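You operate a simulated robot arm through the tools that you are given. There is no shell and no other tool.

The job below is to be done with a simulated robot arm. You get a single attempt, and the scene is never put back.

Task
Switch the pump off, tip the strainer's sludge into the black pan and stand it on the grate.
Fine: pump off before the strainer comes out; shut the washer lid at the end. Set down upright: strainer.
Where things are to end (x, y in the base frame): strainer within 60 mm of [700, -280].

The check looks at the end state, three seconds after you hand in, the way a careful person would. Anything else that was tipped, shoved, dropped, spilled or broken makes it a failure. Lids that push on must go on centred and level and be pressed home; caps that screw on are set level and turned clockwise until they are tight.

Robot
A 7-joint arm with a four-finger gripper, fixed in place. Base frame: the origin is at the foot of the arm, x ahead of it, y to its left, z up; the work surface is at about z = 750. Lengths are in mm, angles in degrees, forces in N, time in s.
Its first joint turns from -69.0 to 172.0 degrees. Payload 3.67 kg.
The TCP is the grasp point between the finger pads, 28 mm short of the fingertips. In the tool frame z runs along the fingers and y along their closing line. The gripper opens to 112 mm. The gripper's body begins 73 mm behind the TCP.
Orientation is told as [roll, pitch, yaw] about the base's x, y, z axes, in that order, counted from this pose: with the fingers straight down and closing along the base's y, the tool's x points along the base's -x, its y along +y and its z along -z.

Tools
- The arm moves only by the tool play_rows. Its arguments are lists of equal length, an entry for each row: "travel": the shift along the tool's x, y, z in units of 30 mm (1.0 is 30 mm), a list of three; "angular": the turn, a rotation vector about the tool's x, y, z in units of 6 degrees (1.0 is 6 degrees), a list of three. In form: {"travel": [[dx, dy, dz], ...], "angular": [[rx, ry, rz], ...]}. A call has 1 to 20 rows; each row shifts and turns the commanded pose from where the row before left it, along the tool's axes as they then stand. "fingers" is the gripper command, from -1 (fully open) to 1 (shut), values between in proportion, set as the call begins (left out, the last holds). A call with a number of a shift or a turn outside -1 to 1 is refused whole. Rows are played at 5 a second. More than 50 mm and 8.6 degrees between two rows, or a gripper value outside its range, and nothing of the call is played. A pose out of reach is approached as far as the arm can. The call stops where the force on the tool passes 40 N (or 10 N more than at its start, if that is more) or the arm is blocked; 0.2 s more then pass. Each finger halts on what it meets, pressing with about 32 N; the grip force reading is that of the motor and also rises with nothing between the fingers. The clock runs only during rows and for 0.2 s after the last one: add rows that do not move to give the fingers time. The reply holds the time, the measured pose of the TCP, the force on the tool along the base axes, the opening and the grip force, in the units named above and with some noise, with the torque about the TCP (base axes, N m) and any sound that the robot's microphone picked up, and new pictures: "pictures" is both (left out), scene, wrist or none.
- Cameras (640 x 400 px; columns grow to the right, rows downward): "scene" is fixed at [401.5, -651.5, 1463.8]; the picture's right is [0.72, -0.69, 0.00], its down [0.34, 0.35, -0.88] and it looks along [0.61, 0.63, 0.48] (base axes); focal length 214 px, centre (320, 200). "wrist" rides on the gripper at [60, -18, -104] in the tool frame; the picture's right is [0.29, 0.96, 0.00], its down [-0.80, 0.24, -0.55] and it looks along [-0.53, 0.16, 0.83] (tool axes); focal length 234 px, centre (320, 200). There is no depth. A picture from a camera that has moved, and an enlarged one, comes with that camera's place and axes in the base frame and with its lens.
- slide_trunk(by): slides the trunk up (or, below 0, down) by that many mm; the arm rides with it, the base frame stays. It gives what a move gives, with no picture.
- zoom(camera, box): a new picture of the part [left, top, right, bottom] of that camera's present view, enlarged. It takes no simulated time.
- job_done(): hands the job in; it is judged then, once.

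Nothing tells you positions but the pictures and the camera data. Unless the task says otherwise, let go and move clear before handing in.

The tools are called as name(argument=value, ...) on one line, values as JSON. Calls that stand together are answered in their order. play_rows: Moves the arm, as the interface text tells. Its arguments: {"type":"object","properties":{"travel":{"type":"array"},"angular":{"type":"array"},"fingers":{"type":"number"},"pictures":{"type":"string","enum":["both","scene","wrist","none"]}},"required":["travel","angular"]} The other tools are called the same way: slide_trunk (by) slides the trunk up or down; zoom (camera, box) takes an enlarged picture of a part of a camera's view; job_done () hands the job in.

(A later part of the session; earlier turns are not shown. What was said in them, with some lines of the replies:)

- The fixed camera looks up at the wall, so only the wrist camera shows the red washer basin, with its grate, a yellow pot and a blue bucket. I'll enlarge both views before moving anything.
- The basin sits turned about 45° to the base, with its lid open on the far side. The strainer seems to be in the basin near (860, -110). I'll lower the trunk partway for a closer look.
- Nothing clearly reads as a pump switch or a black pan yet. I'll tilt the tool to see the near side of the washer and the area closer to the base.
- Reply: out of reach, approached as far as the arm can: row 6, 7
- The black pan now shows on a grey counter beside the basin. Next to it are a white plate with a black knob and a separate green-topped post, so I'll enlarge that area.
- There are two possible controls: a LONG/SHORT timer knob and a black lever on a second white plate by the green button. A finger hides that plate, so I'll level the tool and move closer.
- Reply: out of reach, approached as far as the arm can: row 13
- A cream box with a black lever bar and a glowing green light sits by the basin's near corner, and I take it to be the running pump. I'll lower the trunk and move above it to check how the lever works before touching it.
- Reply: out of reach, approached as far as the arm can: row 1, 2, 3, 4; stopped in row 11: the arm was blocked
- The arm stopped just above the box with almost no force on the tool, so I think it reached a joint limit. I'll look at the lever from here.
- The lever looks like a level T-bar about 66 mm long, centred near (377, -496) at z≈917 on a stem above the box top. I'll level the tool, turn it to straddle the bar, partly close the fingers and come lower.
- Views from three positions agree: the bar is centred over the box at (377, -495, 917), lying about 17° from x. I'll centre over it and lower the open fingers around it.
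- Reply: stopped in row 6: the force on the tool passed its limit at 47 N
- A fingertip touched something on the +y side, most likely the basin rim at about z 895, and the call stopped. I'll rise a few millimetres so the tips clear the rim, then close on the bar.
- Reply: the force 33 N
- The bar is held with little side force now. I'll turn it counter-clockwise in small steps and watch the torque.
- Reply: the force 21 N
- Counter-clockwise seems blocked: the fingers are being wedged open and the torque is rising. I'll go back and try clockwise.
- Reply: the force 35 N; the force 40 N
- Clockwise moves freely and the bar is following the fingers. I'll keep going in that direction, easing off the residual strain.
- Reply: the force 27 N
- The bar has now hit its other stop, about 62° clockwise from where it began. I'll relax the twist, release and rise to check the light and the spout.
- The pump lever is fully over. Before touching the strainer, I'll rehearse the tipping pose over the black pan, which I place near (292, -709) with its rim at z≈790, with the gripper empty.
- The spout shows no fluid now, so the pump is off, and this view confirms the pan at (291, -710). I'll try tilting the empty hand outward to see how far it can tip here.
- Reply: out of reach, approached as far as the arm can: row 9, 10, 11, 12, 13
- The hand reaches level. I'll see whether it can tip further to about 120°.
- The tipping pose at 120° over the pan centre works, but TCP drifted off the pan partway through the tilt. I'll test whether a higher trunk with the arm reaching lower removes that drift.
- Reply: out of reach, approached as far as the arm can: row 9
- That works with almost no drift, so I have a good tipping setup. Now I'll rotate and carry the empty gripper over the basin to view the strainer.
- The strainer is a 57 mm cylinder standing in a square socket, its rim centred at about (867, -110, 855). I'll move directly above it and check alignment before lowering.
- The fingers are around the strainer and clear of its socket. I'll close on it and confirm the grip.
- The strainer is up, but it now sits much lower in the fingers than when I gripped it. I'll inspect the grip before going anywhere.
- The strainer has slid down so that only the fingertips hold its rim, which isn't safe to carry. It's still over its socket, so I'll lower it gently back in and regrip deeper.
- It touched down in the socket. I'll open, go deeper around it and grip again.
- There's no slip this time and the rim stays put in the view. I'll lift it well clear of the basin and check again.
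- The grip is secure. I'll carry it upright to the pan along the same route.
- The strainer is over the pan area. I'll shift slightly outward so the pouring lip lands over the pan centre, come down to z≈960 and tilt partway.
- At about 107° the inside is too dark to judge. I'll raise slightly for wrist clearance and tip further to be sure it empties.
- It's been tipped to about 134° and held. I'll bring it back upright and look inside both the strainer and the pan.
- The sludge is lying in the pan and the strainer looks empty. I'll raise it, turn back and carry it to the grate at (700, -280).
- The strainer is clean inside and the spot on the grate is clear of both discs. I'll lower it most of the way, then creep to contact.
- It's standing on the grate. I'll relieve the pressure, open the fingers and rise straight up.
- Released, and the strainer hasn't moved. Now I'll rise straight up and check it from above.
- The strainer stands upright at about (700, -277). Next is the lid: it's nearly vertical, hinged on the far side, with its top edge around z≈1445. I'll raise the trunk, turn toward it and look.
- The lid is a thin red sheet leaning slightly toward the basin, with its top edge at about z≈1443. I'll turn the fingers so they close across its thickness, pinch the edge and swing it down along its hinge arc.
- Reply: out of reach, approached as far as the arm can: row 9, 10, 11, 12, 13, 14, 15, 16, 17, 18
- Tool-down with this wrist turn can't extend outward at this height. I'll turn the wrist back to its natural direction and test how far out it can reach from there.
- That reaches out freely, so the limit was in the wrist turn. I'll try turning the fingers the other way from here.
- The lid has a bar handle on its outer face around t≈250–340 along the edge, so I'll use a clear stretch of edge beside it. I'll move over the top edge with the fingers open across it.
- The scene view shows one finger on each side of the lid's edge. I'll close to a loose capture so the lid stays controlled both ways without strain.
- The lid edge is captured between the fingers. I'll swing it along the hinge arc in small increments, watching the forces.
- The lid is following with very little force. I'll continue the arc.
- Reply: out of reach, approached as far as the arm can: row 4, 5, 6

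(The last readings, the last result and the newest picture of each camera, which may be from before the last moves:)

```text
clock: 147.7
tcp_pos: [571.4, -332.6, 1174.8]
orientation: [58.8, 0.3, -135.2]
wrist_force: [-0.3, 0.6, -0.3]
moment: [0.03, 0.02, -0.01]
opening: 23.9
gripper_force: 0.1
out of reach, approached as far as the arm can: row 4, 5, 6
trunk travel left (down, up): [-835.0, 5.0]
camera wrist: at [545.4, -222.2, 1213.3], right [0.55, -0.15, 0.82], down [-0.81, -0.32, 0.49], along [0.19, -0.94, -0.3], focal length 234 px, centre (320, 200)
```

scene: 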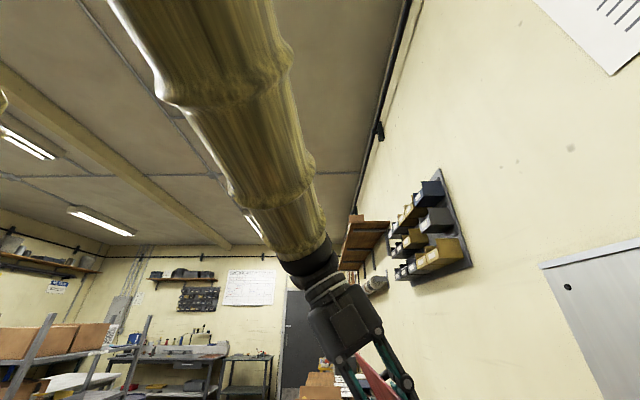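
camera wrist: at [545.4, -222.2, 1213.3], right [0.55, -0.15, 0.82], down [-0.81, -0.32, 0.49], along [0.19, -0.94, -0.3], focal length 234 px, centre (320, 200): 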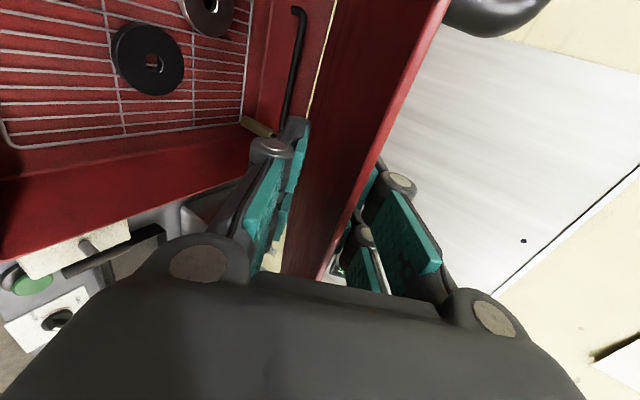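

The arm is getting tight as it folds inward. I'll slide along the lid edge, still short of the handle, to give it more room, and then continue.

play_rows(travel=[[0.7, 0, -0.1], [0.7, 0, -0.1], [0, 0, 0]], angular=[[0, 0, 0], [0, 0, 0], [0, 0, 0]], pictures="wrist")

```text
clock: 148.5
tcp_pos: [599.9, -299.9, 1178.2]
orientation: [58.9, 0.3, -135.2]
wrist_force: [-0.2, 0.5, -0.5]
moment: [0.05, -0.02, -0.01]
opening: 24.2
gripper_force: 0.1
trunk travel left (down, up): [-835.0, 5.0]
camera wrist: at [571.8, -189.2, 1216.6], right [0.55, -0.15, 0.82], down [-0.81, -0.32, 0.49], along [0.19, -0.94, -0.3], focal length 234 px, centre (320, 200)
```

wrist: 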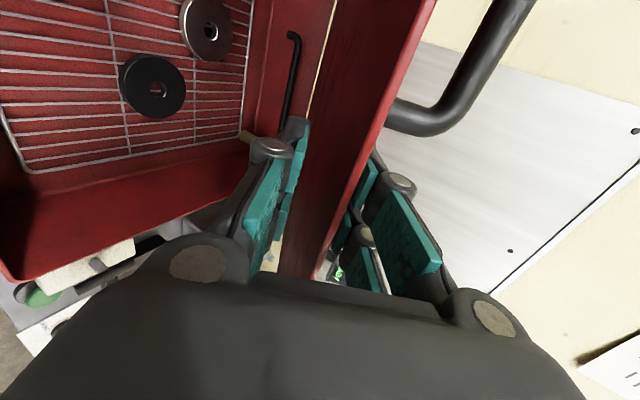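

play_rows(travel=[[0, -0.76, 0.0], [0, -0.76, 0.0], [0, -0.76, 0.0], [0, 0, 0]], angular=[[-0.4, 0, 0], [-0.4, 0, 0], [-0.4, 0, 0], [0, 0, 0]], pictures="wrist")

```text
clock: 149.5
tcp_pos: [576.6, -276.3, 1118.6]
orientation: [66.3, 0.3, -135.2]
wrist_force: [-0.3, 0.3, 0.1]
moment: [0.02, 0.0, 0.04]
opening: 24.1
gripper_force: 0.0
trunk travel left (down, up): [-835.0, 5.0]
camera wrist: at [546.1, -162.7, 1144.3], right [0.47, -0.07, 0.88], down [-0.86, -0.27, 0.44], along [0.21, -0.96, -0.19], focal length 234 px, centre (320, 200)
```

wrist: 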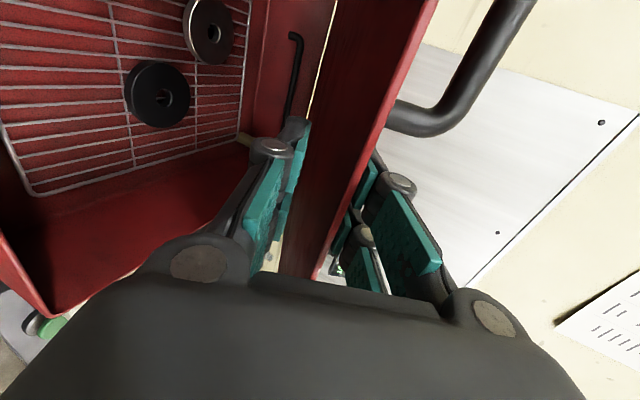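

play_rows(travel=[[0, -0.76, 0.0], [0, -0.76, 0.0], [0, -0.76, 0.016], [0, -0.76, 0.016], [0, 0, 0]], angular=[[-0.4, 0, 0], [-0.4, 0, 0], [-0.4, 0, 0], [-0.4, 0, 0], [0, 0, 0]], pictures="both")

```text
clock: 150.7
tcp_pos: [554.8, -254.3, 1032.5]
orientation: [75.8, 0.3, -135.1]
wrist_force: [0.2, -0.8, -0.9]
moment: [-0.01, -0.01, 0.04]
opening: 23.8
gripper_force: 0.1
trunk travel left (down, up): [-835.0, 5.0]
camera wrist: at [523.6, -138.2, 1040.5], right [0.37, 0.03, 0.93], down [-0.9, -0.23, 0.36], along [0.22, -0.97, -0.05], focal length 234 px, centre (320, 200)
```

scene: 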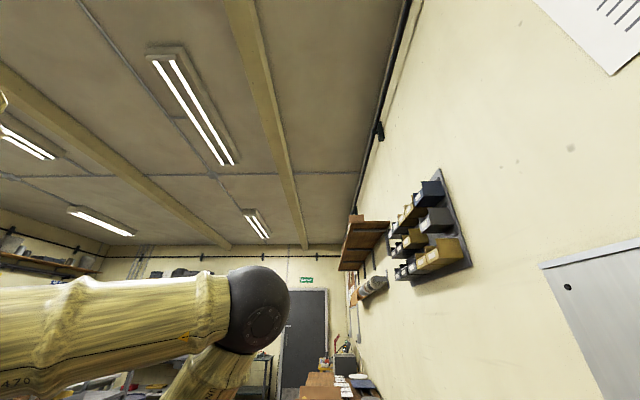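
wrist: 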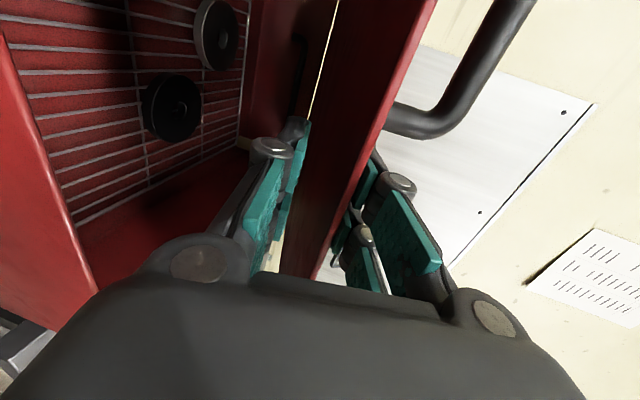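

play_rows(travel=[[0, -0.76, 0.016], [0, -0.76, 0.016], [0, -0.76, 0.016], [0, 0, 0]], angular=[[-0.4, 0, 0], [-0.4, 0, 0], [-0.4, 0, 0], [0, 0, 0]], pictures="wrist")

```text
clock: 151.7
tcp_pos: [545.4, -242.8, 965.4]
orientation: [82.9, 0.4, -135.2]
wrist_force: [-0.9, -0.7, -0.1]
moment: [0.01, 0.03, 0.01]
opening: 24.4
gripper_force: 0.0
trunk travel left (down, up): [-835.0, 5.0]
camera wrist: at [514.4, -128.6, 960.6], right [0.28, 0.12, 0.95], down [-0.93, -0.2, 0.3], along [0.22, -0.97, 0.05], focal length 234 px, centre (320, 200)
```

wrist: 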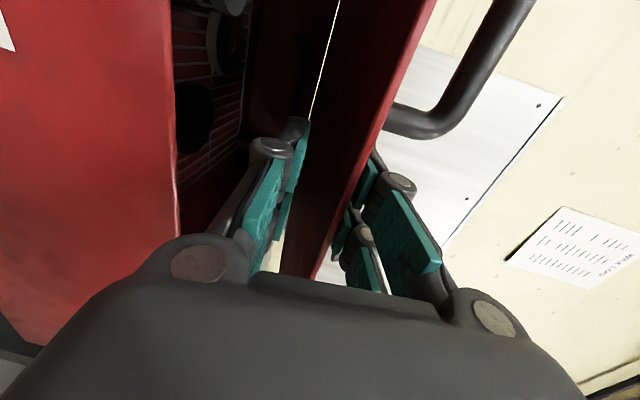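

play_rows(travel=[[0, -0.76, 0.0], [0, 0, 0]], angular=[[-0.4, 0, 0], [0, 0, 0]], pictures="wrist")

zoom(camera="wrist", box=[120, 60, 480, 300])

```text
clock: 152.3
tcp_pos: [543.9, -243.0, 943.4]
orientation: [85.3, 0.4, -135.1]
wrist_force: [0.7, -0.4, -0.4]
moment: [0.0, -0.02, 0.03]
opening: 24.1
gripper_force: 0.0
trunk travel left (down, up): [-835.0, 5.0]
camera wrist: at [512.9, -127.5, 933.5], right [0.25, 0.14, 0.96], down [-0.94, -0.19, 0.28], along [0.22, -0.97, 0.09], focal length 234 px, centre (320, 200)
```

wrist: 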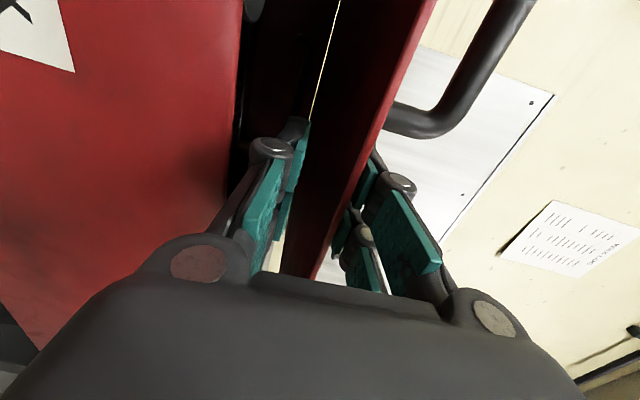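

```text
1.67 times, centred on (300, 180) of wrist
camera zoom: at [512.9, -127.5, 933.5], right [0.25, 0.14, 0.96], down [-0.94, -0.19, 0.28], along [0.22, -0.97, 0.09], focal length 390 px, centre (353, 233)
```

zoom: 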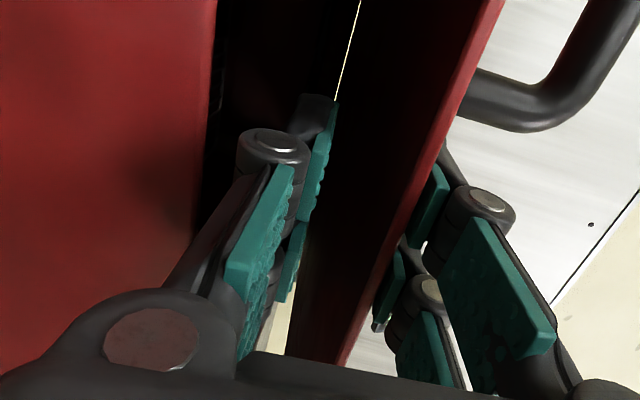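

The lid is about 40 mm from closed and holding itself. I'll back the fingers out level, rise above it, and then press the lid down from the top.

play_rows(travel=[[0, 0, -0.5], [0, 0, -1], [0, 0, -1], [0, 0, -1], [0, 0, 0]], angular=[[0, 0, 0], [0, 0, 0], [0, 0, 0], [0, 0, 0], [0, 0, 0]], pictures="wrist")

```text
clock: 153.5
tcp_pos: [472.0, -168.6, 950.4]
orientation: [85.3, 0.2, -135.1]
wrist_force: [0.7, 0.1, 0.6]
moment: [0.01, -0.02, -0.01]
opening: 24.0
gripper_force: 0.1
trunk travel left (down, up): [-835.0, 5.0]
camera wrist: at [439.8, -53.5, 942.4], right [0.26, 0.14, 0.96], down [-0.94, -0.19, 0.28], along [0.22, -0.97, 0.09], focal length 234 px, centre (320, 200)
```

wrist: 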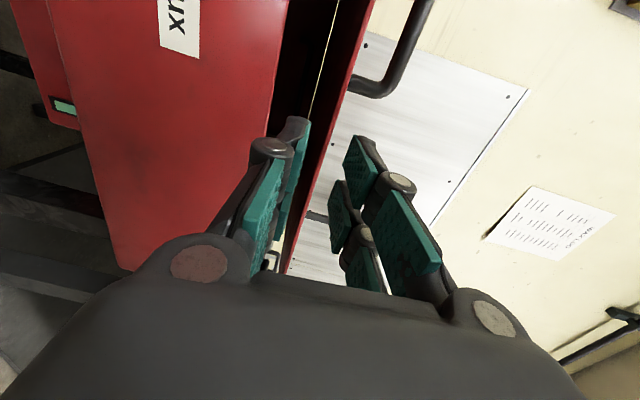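

zoom(camera="wrist", box=[0, 0, 420, 270])

play_rows(travel=[[0, 1, 0], [0, 1, 0], [0, 1, 0], [0, 1, 0], [0, 1, 0], [0, 1, 0], [0, 0, 0]], angular=[[0, 0, 0], [0, 0, 0], [0, 0, 0], [0, 0, 0], [0, 0, 0], [0, 0, 0], [0, 0, 0]], fingers=1.0, pictures="wrist")

```text
1.48 times, centred on (210, 135) of wrist
camera zoom: at [439.8, -53.5, 942.4], right [0.26, 0.14, 0.96], down [-0.94, -0.19, 0.28], along [0.22, -0.97, 0.09], focal length 347 px, centre (483, 296)
```

zoom: 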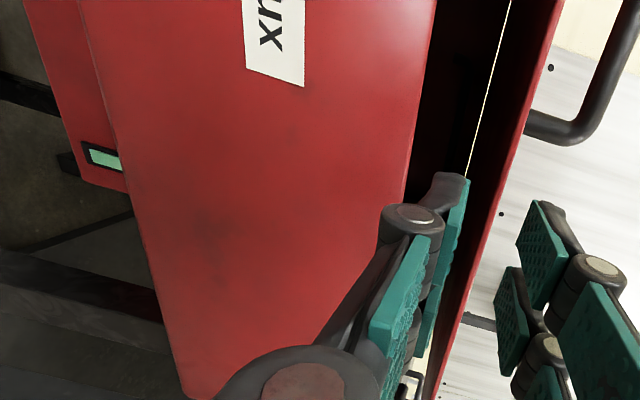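

```text
clock: 155.1
tcp_pos: [483.0, -178.4, 1131.4]
orientation: [85.3, 0.2, -135.2]
wrist_force: [0.4, 0.3, -0.7]
moment: [-0.03, 0.01, -0.01]
opening: 0.0
gripper_force: 31.8
trunk travel left (down, up): [-835.0, 5.0]
camera wrist: at [451.0, -63.9, 1122.0], right [0.26, 0.14, 0.96], down [-0.94, -0.19, 0.28], along [0.22, -0.97, 0.09], focal length 234 px, centre (320, 200)
```

wrist: 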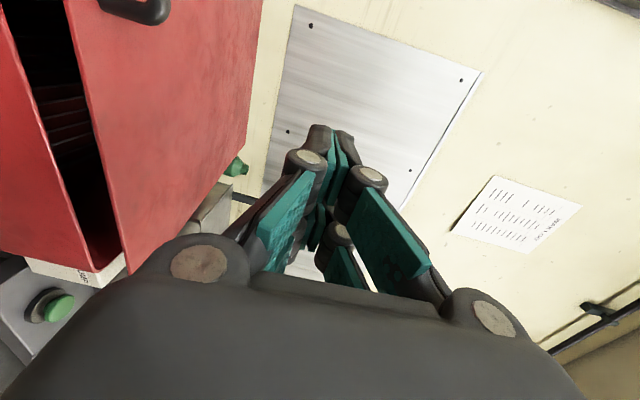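

zoom(camera="wrist", box=[0, 200, 160, 330])

zoom(camera="wrist", box=[0, 0, 260, 290])

```text
3.08 times, centred on (80, 265) of wrist
camera zoom: at [451.0, -63.9, 1122.0], right [0.26, 0.14, 0.96], down [-0.94, -0.19, 0.28], along [0.22, -0.97, 0.09], focal length 720 px, centre (1058, 0)
```

zoom: 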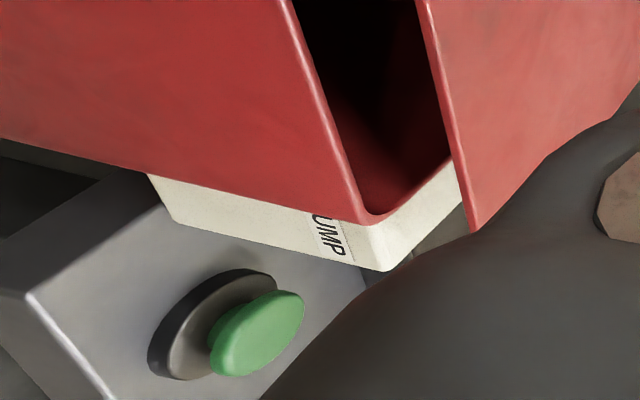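

```text
1.38 times, centred on (130, 145) of wrist
camera zoom: at [451.0, -63.9, 1122.0], right [0.26, 0.14, 0.96], down [-0.94, -0.19, 0.28], along [0.22, -0.97, 0.09], focal length 323 px, centre (582, 276)
```

zoom: 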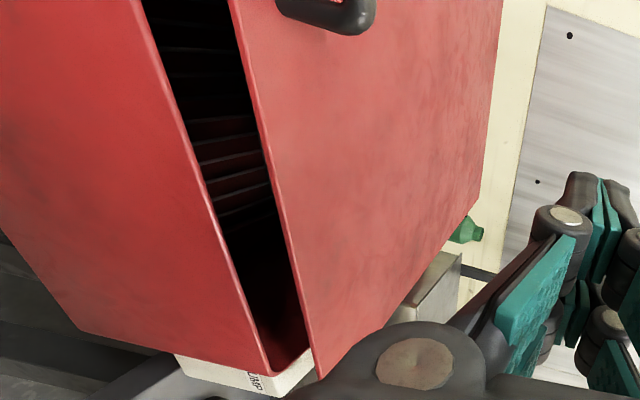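

The box is labelled PUMP, so that was the right switch. The lid still stands slightly open, so I'll point the closed fingers down and press it shut near its free edge.

play_rows(travel=[[0, 0, 0], [0, 0, 0], [0, 0, 0], [0, 0, 0], [0, 0, 0], [0, 0, 0], [0, 0, 0], [0, 0, 0], [0, 0, 0], [0, 0, 0], [0, 0, 0], [0, 0, 0], [0, 0, 0], [0, 0, 0], [0, 0, 0]], angular=[[1, 0, 0], [1, 0, 0], [1, 0, 0], [1, 0, 0], [1, 0, 0], [1, 0, 0], [1, 0, 0], [1, 0, 0], [1, 0, 0], [1, 0, 0], [1, 0, 0], [1, 0, 0], [1, 0, 0], [1, 0, 0], [0.2, 0, 0]], pictures="wrist")

```text
clock: 158.3
tcp_pos: [502.9, -162.1, 1117.9]
orientation: [0.0, 0.3, -135.0]
wrist_force: [-0.5, -0.2, 0.5]
moment: [-0.01, 0.05, 0.0]
opening: 0.0
gripper_force: 32.0
out of reach, approached as far as the arm can: row 2, 3, 4, 5, 6
trunk travel left (down, up): [-835.0, 5.0]
camera wrist: at [533.2, -109.9, 1222.0], right [0.88, -0.47, 0.0], down [-0.4, -0.73, 0.55], along [-0.26, -0.49, -0.83], focal length 234 px, centre (320, 200)
```

wrist: 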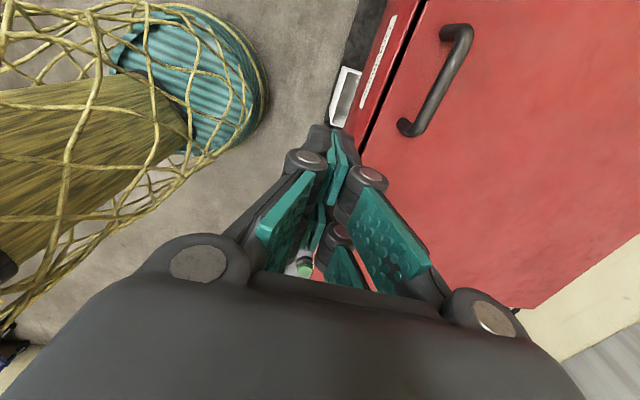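

play_rows(travel=[[-0.4, 0.9, 0], [-0.4, 0.9, 0], [-0.4, 0.9, 0], [-0.4, 0.9, 0], [0, 0, 0.9], [0, 0, 0.9], [0, 0, 0.9], [0, 0, 0.9], [0, 0, 0]], angular=[[0, 0, 0], [0, 0, 0], [0, 0, 0], [0, 0, 0], [0, 0, 0], [0, 0, 0], [0, 0, 0], [0, 0, 0], [0, 0, 0]], pictures="wrist")

```text
clock: 160.3
tcp_pos: [544.4, -274.9, 1009.6]
orientation: [0.1, 0.3, -135.1]
wrist_force: [-0.1, -0.1, -0.4]
moment: [0.03, -0.01, -0.02]
opening: 0.2
gripper_force: 31.8
trunk travel left (down, up): [-835.0, 5.0]
camera wrist: at [574.5, -221.1, 1113.7], right [0.88, -0.48, 0.0], down [-0.4, -0.73, 0.55], along [-0.26, -0.49, -0.84], focal length 234 px, centre (320, 200)
```

wrist: 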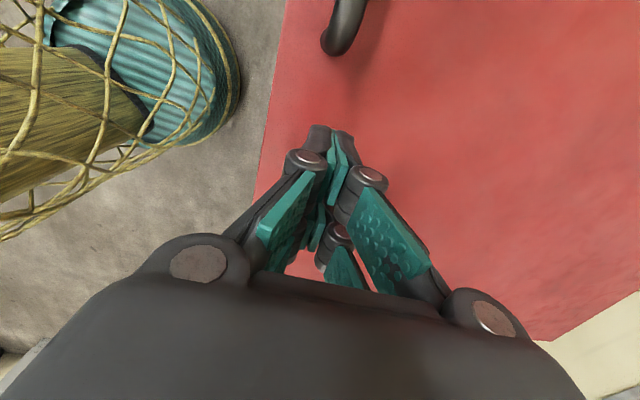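

play_rows(travel=[[0, 0, 0.4], [0, 0, 0.4], [0, 0, 0.4], [0, 0, 0.3], [0, 0, 0.3], [0, 0, 0]], angular=[[0, 0, 0], [0, 0, 0], [0, 0, 0], [0, 0, 0], [0, 0, 0], [0, 0, 0]], pictures="wrist")

```text
clock: 161.7
tcp_pos: [545.6, -274.7, 954.1]
orientation: [0.0, 0.4, -135.1]
wrist_force: [-0.4, 0.2, 0.6]
moment: [0.0, 0.0, 0.02]
opening: 0.5
gripper_force: 31.7
trunk travel left (down, up): [-835.0, 5.0]
camera wrist: at [575.7, -220.8, 1059.6], right [0.88, -0.47, 0.0], down [-0.4, -0.73, 0.55], along [-0.26, -0.49, -0.83], focal length 234 px, centre (320, 200)
```

wrist: 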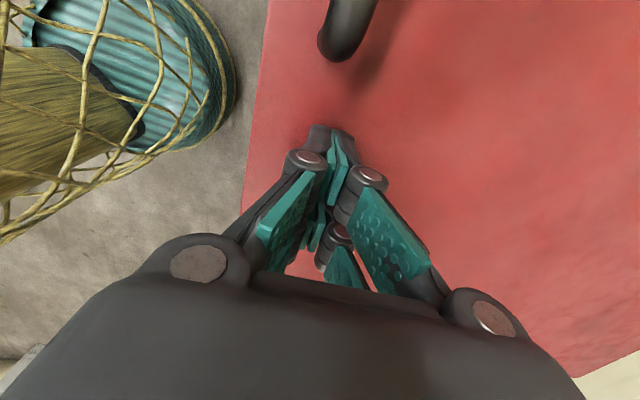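

play_rows(travel=[[0, 0, 0.2], [0, 0, 0.2], [0, 0, 0.2], [0, 0, 0]], angular=[[0, 0, 0], [0, 0, 0], [0, 0, 0], [0, 0, 0]], pictures="none")

play_rows(travel=[[0, 0, 0.15], [0, 0, 0.15], [0, 0, 0]], angular=[[0, 0, 0], [0, 0, 0], [0, 0, 0]], pictures="wrist")

```text
clock: 162.7
tcp_pos: [546.7, -274.6, 936.6]
orientation: [0.1, 0.2, -135.1]
wrist_force: [0.0, 0.7, 0.5]
moment: [0.0, 0.02, -0.01]
opening: 0.0
gripper_force: 32.5
trunk travel left (down, up): [-835.0, 5.0]
```

```text
clock: 163.5
tcp_pos: [546.8, -273.4, 930.4]
orientation: [0.4, 0.5, -135.0]
wrist_force: [-4.9, -5.7, 25.9]
moment: [-0.54, 0.61, 0.04]
opening: 6.1
gripper_force: 35.6
trunk travel left (down, up): [-835.0, 5.0]
stopped in row 3: the force on the tool passed its limit at 40 N (the readings are from after the stop); the commanded pose is now the measured one
camera wrist: at [575.7, -220.2, 1035.4], right [0.88, -0.47, 0.01], down [-0.4, -0.73, 0.55], along [-0.25, -0.49, -0.84], focal length 234 px, centre (320, 200)
```

wrist: 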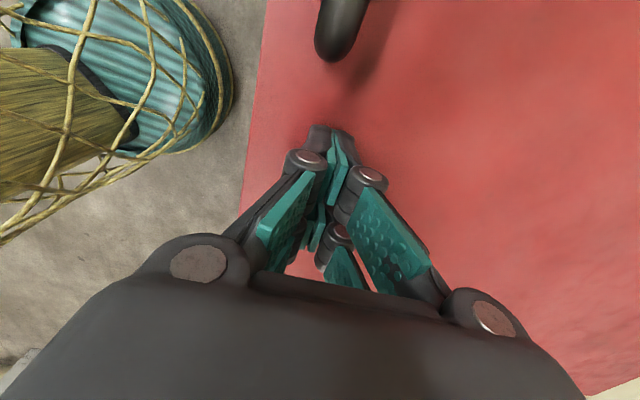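

Firm contact at tip height z≈902 matches the rim height plus the lid thickness, so the lid should be shut. I'll rise clear and check it visually.

play_rows(travel=[[0, 0, -0.3], [0, 0, -0.7], [0, 0, -1], [0, 0, -1], [0, 0, -1], [0, 0, -1], [0, 0, -1], [0, 0, -1], [0, 0, -1], [0, 0, 0]], angular=[[0, 0, 0], [0, 0, 0], [0, 0, 0], [0, 0, 0], [0, 0, 0], [0, 0, 0], [0, 0, 0], [0, 0, 0], [0, 0, 0], [0, 0, 0]], pictures="both")

zoom(camera="wrist", box=[200, 0, 420, 200])

```text
clock: 165.7
tcp_pos: [545.6, -274.4, 1168.6]
orientation: [0.2, 0.4, -135.0]
wrist_force: [-0.3, 0.4, -0.4]
moment: [0.0, -0.02, 0.0]
opening: 0.0
gripper_force: 35.8
trunk travel left (down, up): [-835.0, 5.0]
camera wrist: at [575.6, -220.8, 1273.4], right [0.88, -0.47, 0.01], down [-0.4, -0.73, 0.55], along [-0.26, -0.49, -0.83], focal length 234 px, centre (320, 200)
```

scene: 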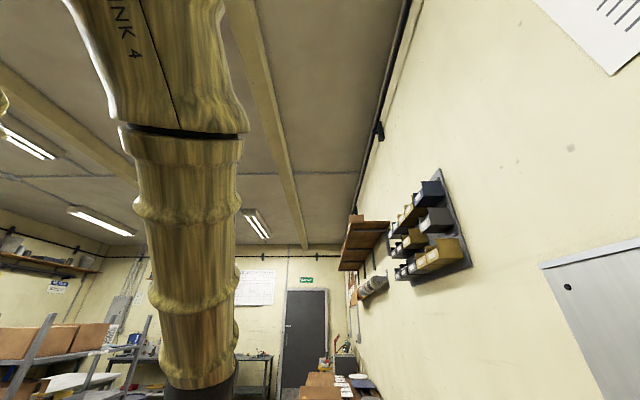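
wrist: 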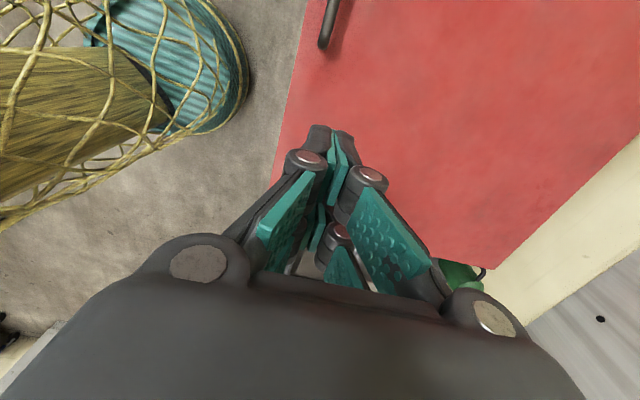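

```text
2.00 times, centred on (310, 100) of wrist
camera zoom: at [575.6, -220.8, 1273.4], right [0.88, -0.47, 0.01], down [-0.4, -0.73, 0.55], along [-0.26, -0.49, -0.83], focal length 468 px, centre (340, 400)
```

zoom: 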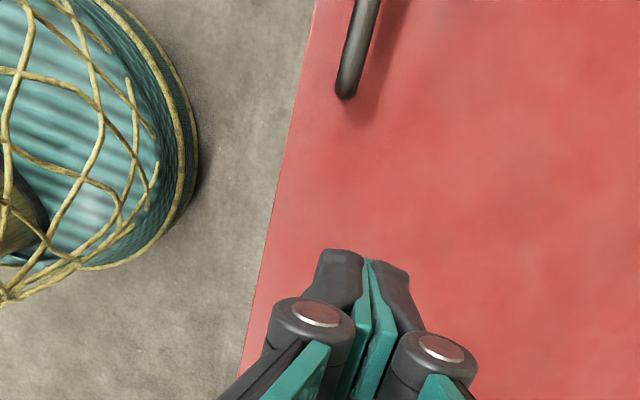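

play_rows(travel=[[0, 0, 0], [0, 0, 0], [0, 0, 0], [0, 0, 0], [0, 0, 0], [0, 0, 0], [0, 0, 0], [0, 0, 0], [0, 0, 0], [0, 0, 0], [0, 0, 0], [0, 0, 0], [0, 0, 0], [0, 0, 0], [0, 0, 0]], angular=[[0, 0, -1], [0, 0, -1], [0, 0, -1], [0, 0, -1], [0, 0, -1], [0, 0, -1], [0, 0, -1], [0, 0, -1], [0, 0, -1], [0, 0, -1], [0, 0, -1], [0, 0, -1], [0, 0, -1], [0, 0, -1], [0, 0, -1]], pictures="none")

play_rows(travel=[[0, -1, 0], [0, -1, 0], [0, -1, 0], [0, -1, 0], [0, -1, 0], [0, -1, 0], [0, -0.8, 0], [0, 0, 0]], angular=[[0, 0, 0], [0, 0, 0], [0, 0, 0], [0, 0, 0], [0, 0, 0], [0, 0, 0], [0, 0, 0], [0, 0, 0]], pictures="wrist")

```text
clock: 168.9
tcp_pos: [546.6, -274.0, 1168.5]
orientation: [0.4, -0.1, -44.9]
wrist_force: [0.7, -0.1, 0.6]
moment: [-0.02, -0.02, -0.02]
opening: 0.0
gripper_force: 35.9
trunk travel left (down, up): [-835.0, 5.0]
```

```text
clock: 170.7
tcp_pos: [401.5, -421.8, 1166.7]
orientation: [0.5, -0.2, -45.0]
wrist_force: [0.0, 0.3, 0.3]
moment: [0.03, -0.03, 0.0]
opening: 0.0
gripper_force: 36.1
trunk travel left (down, up): [-835.0, 5.0]
camera wrist: at [346.0, -393.3, 1270.8], right [0.47, 0.88, 0.01], down [0.73, -0.4, 0.56], along [0.5, -0.26, -0.83], focal length 234 px, centre (320, 200)
```

wrist: 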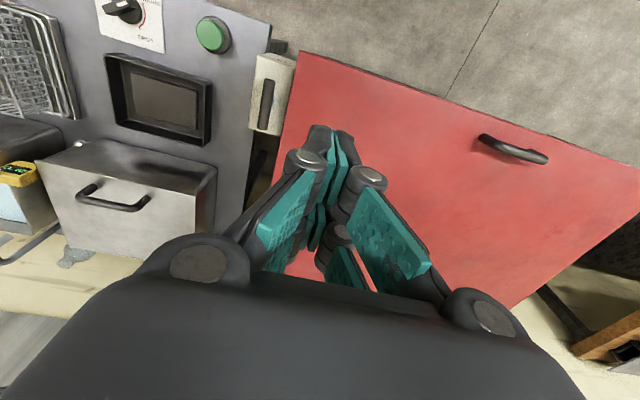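

zoom(camera="wrist", box=[80, 0, 320, 160])

zoom(camera="wrist", box=[240, 40, 640, 300])

zoom(camera="wrist", box=[230, 30, 330, 150])

```text
2.50 times, centred on (200, 80) of wrist
camera zoom: at [346.0, -393.3, 1270.8], right [0.47, 0.88, 0.01], down [0.73, -0.4, 0.56], along [0.5, -0.26, -0.83], focal length 585 px, centre (620, 500)
```

zoom: 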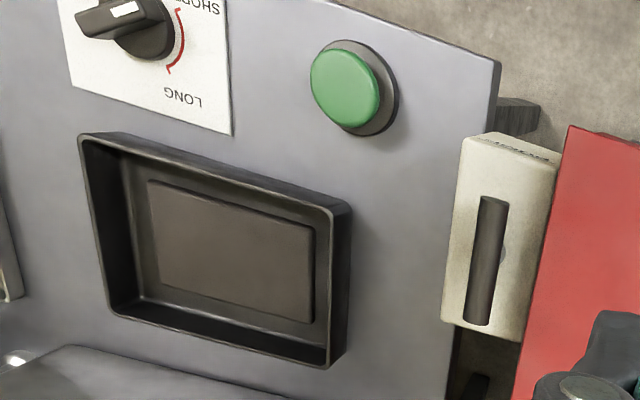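

```text
1.54 times, centred on (440, 170) of wrist
camera zoom: at [346.0, -393.3, 1270.8], right [0.47, 0.88, 0.01], down [0.73, -0.4, 0.56], along [0.5, -0.26, -0.83], focal length 360 px, centre (135, 246)
```

zoom: 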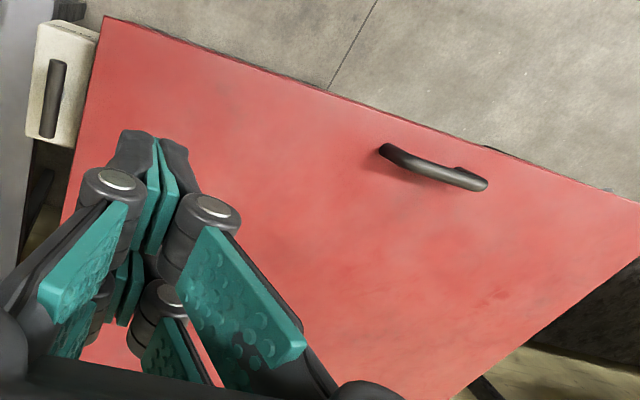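

```text
3.33 times, centred on (280, 90) of wrist
camera zoom: at [346.0, -393.3, 1270.8], right [0.47, 0.88, 0.01], down [0.73, -0.4, 0.56], along [0.5, -0.26, -0.83], focal length 781 px, centre (453, 567)
```

zoom: 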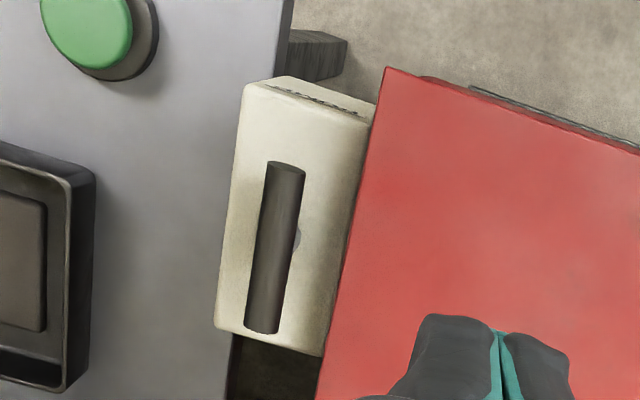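

Everything checks out:
- **Pump:** the lever is at its off stop, and the spout showed no fluid when I checked it before the lid came down.
- **Sludge:** it's in the black pan.
- **Strainer:** it was standing upright on the grate at about (700, -277) before I closed the lid.
- **Washer lid:** it's shut.

The gripper is empty and clear, so I'm handing in.

job_done()

```text
The job is handed in.
```

The job is finished and handed in; I haven't been told the result of the check.

- **Pump:** I turned the lever on the box marked PUMP to its stop before the strainer came out. The spout then showed no fluid.
- **Sludge:** it's lying in the black pan, and the strainer looked clean inside afterwards.
- **Strainer:** I left it upright on the grate at about (700, -277), roughly 3 mm from the target. That was before I closed the lid, so I haven't seen it since.
- **Washer lid:** it's shut. I swung it down slowly by its edge and pressed it home, and the pictures show it closed.

Two things went wrong along the way:
- **Rim touch:** a fingertip touched what was most likely the basin rim at 47 N while I lined up on the pump lever. I backed off, and later pictures show nothing moved.
- **Strainer slip:** on the first lift the strainer slid down in the fingers, so I lowered it back into its socket and gripped it deeper. It didn't fall, and the second lift held.
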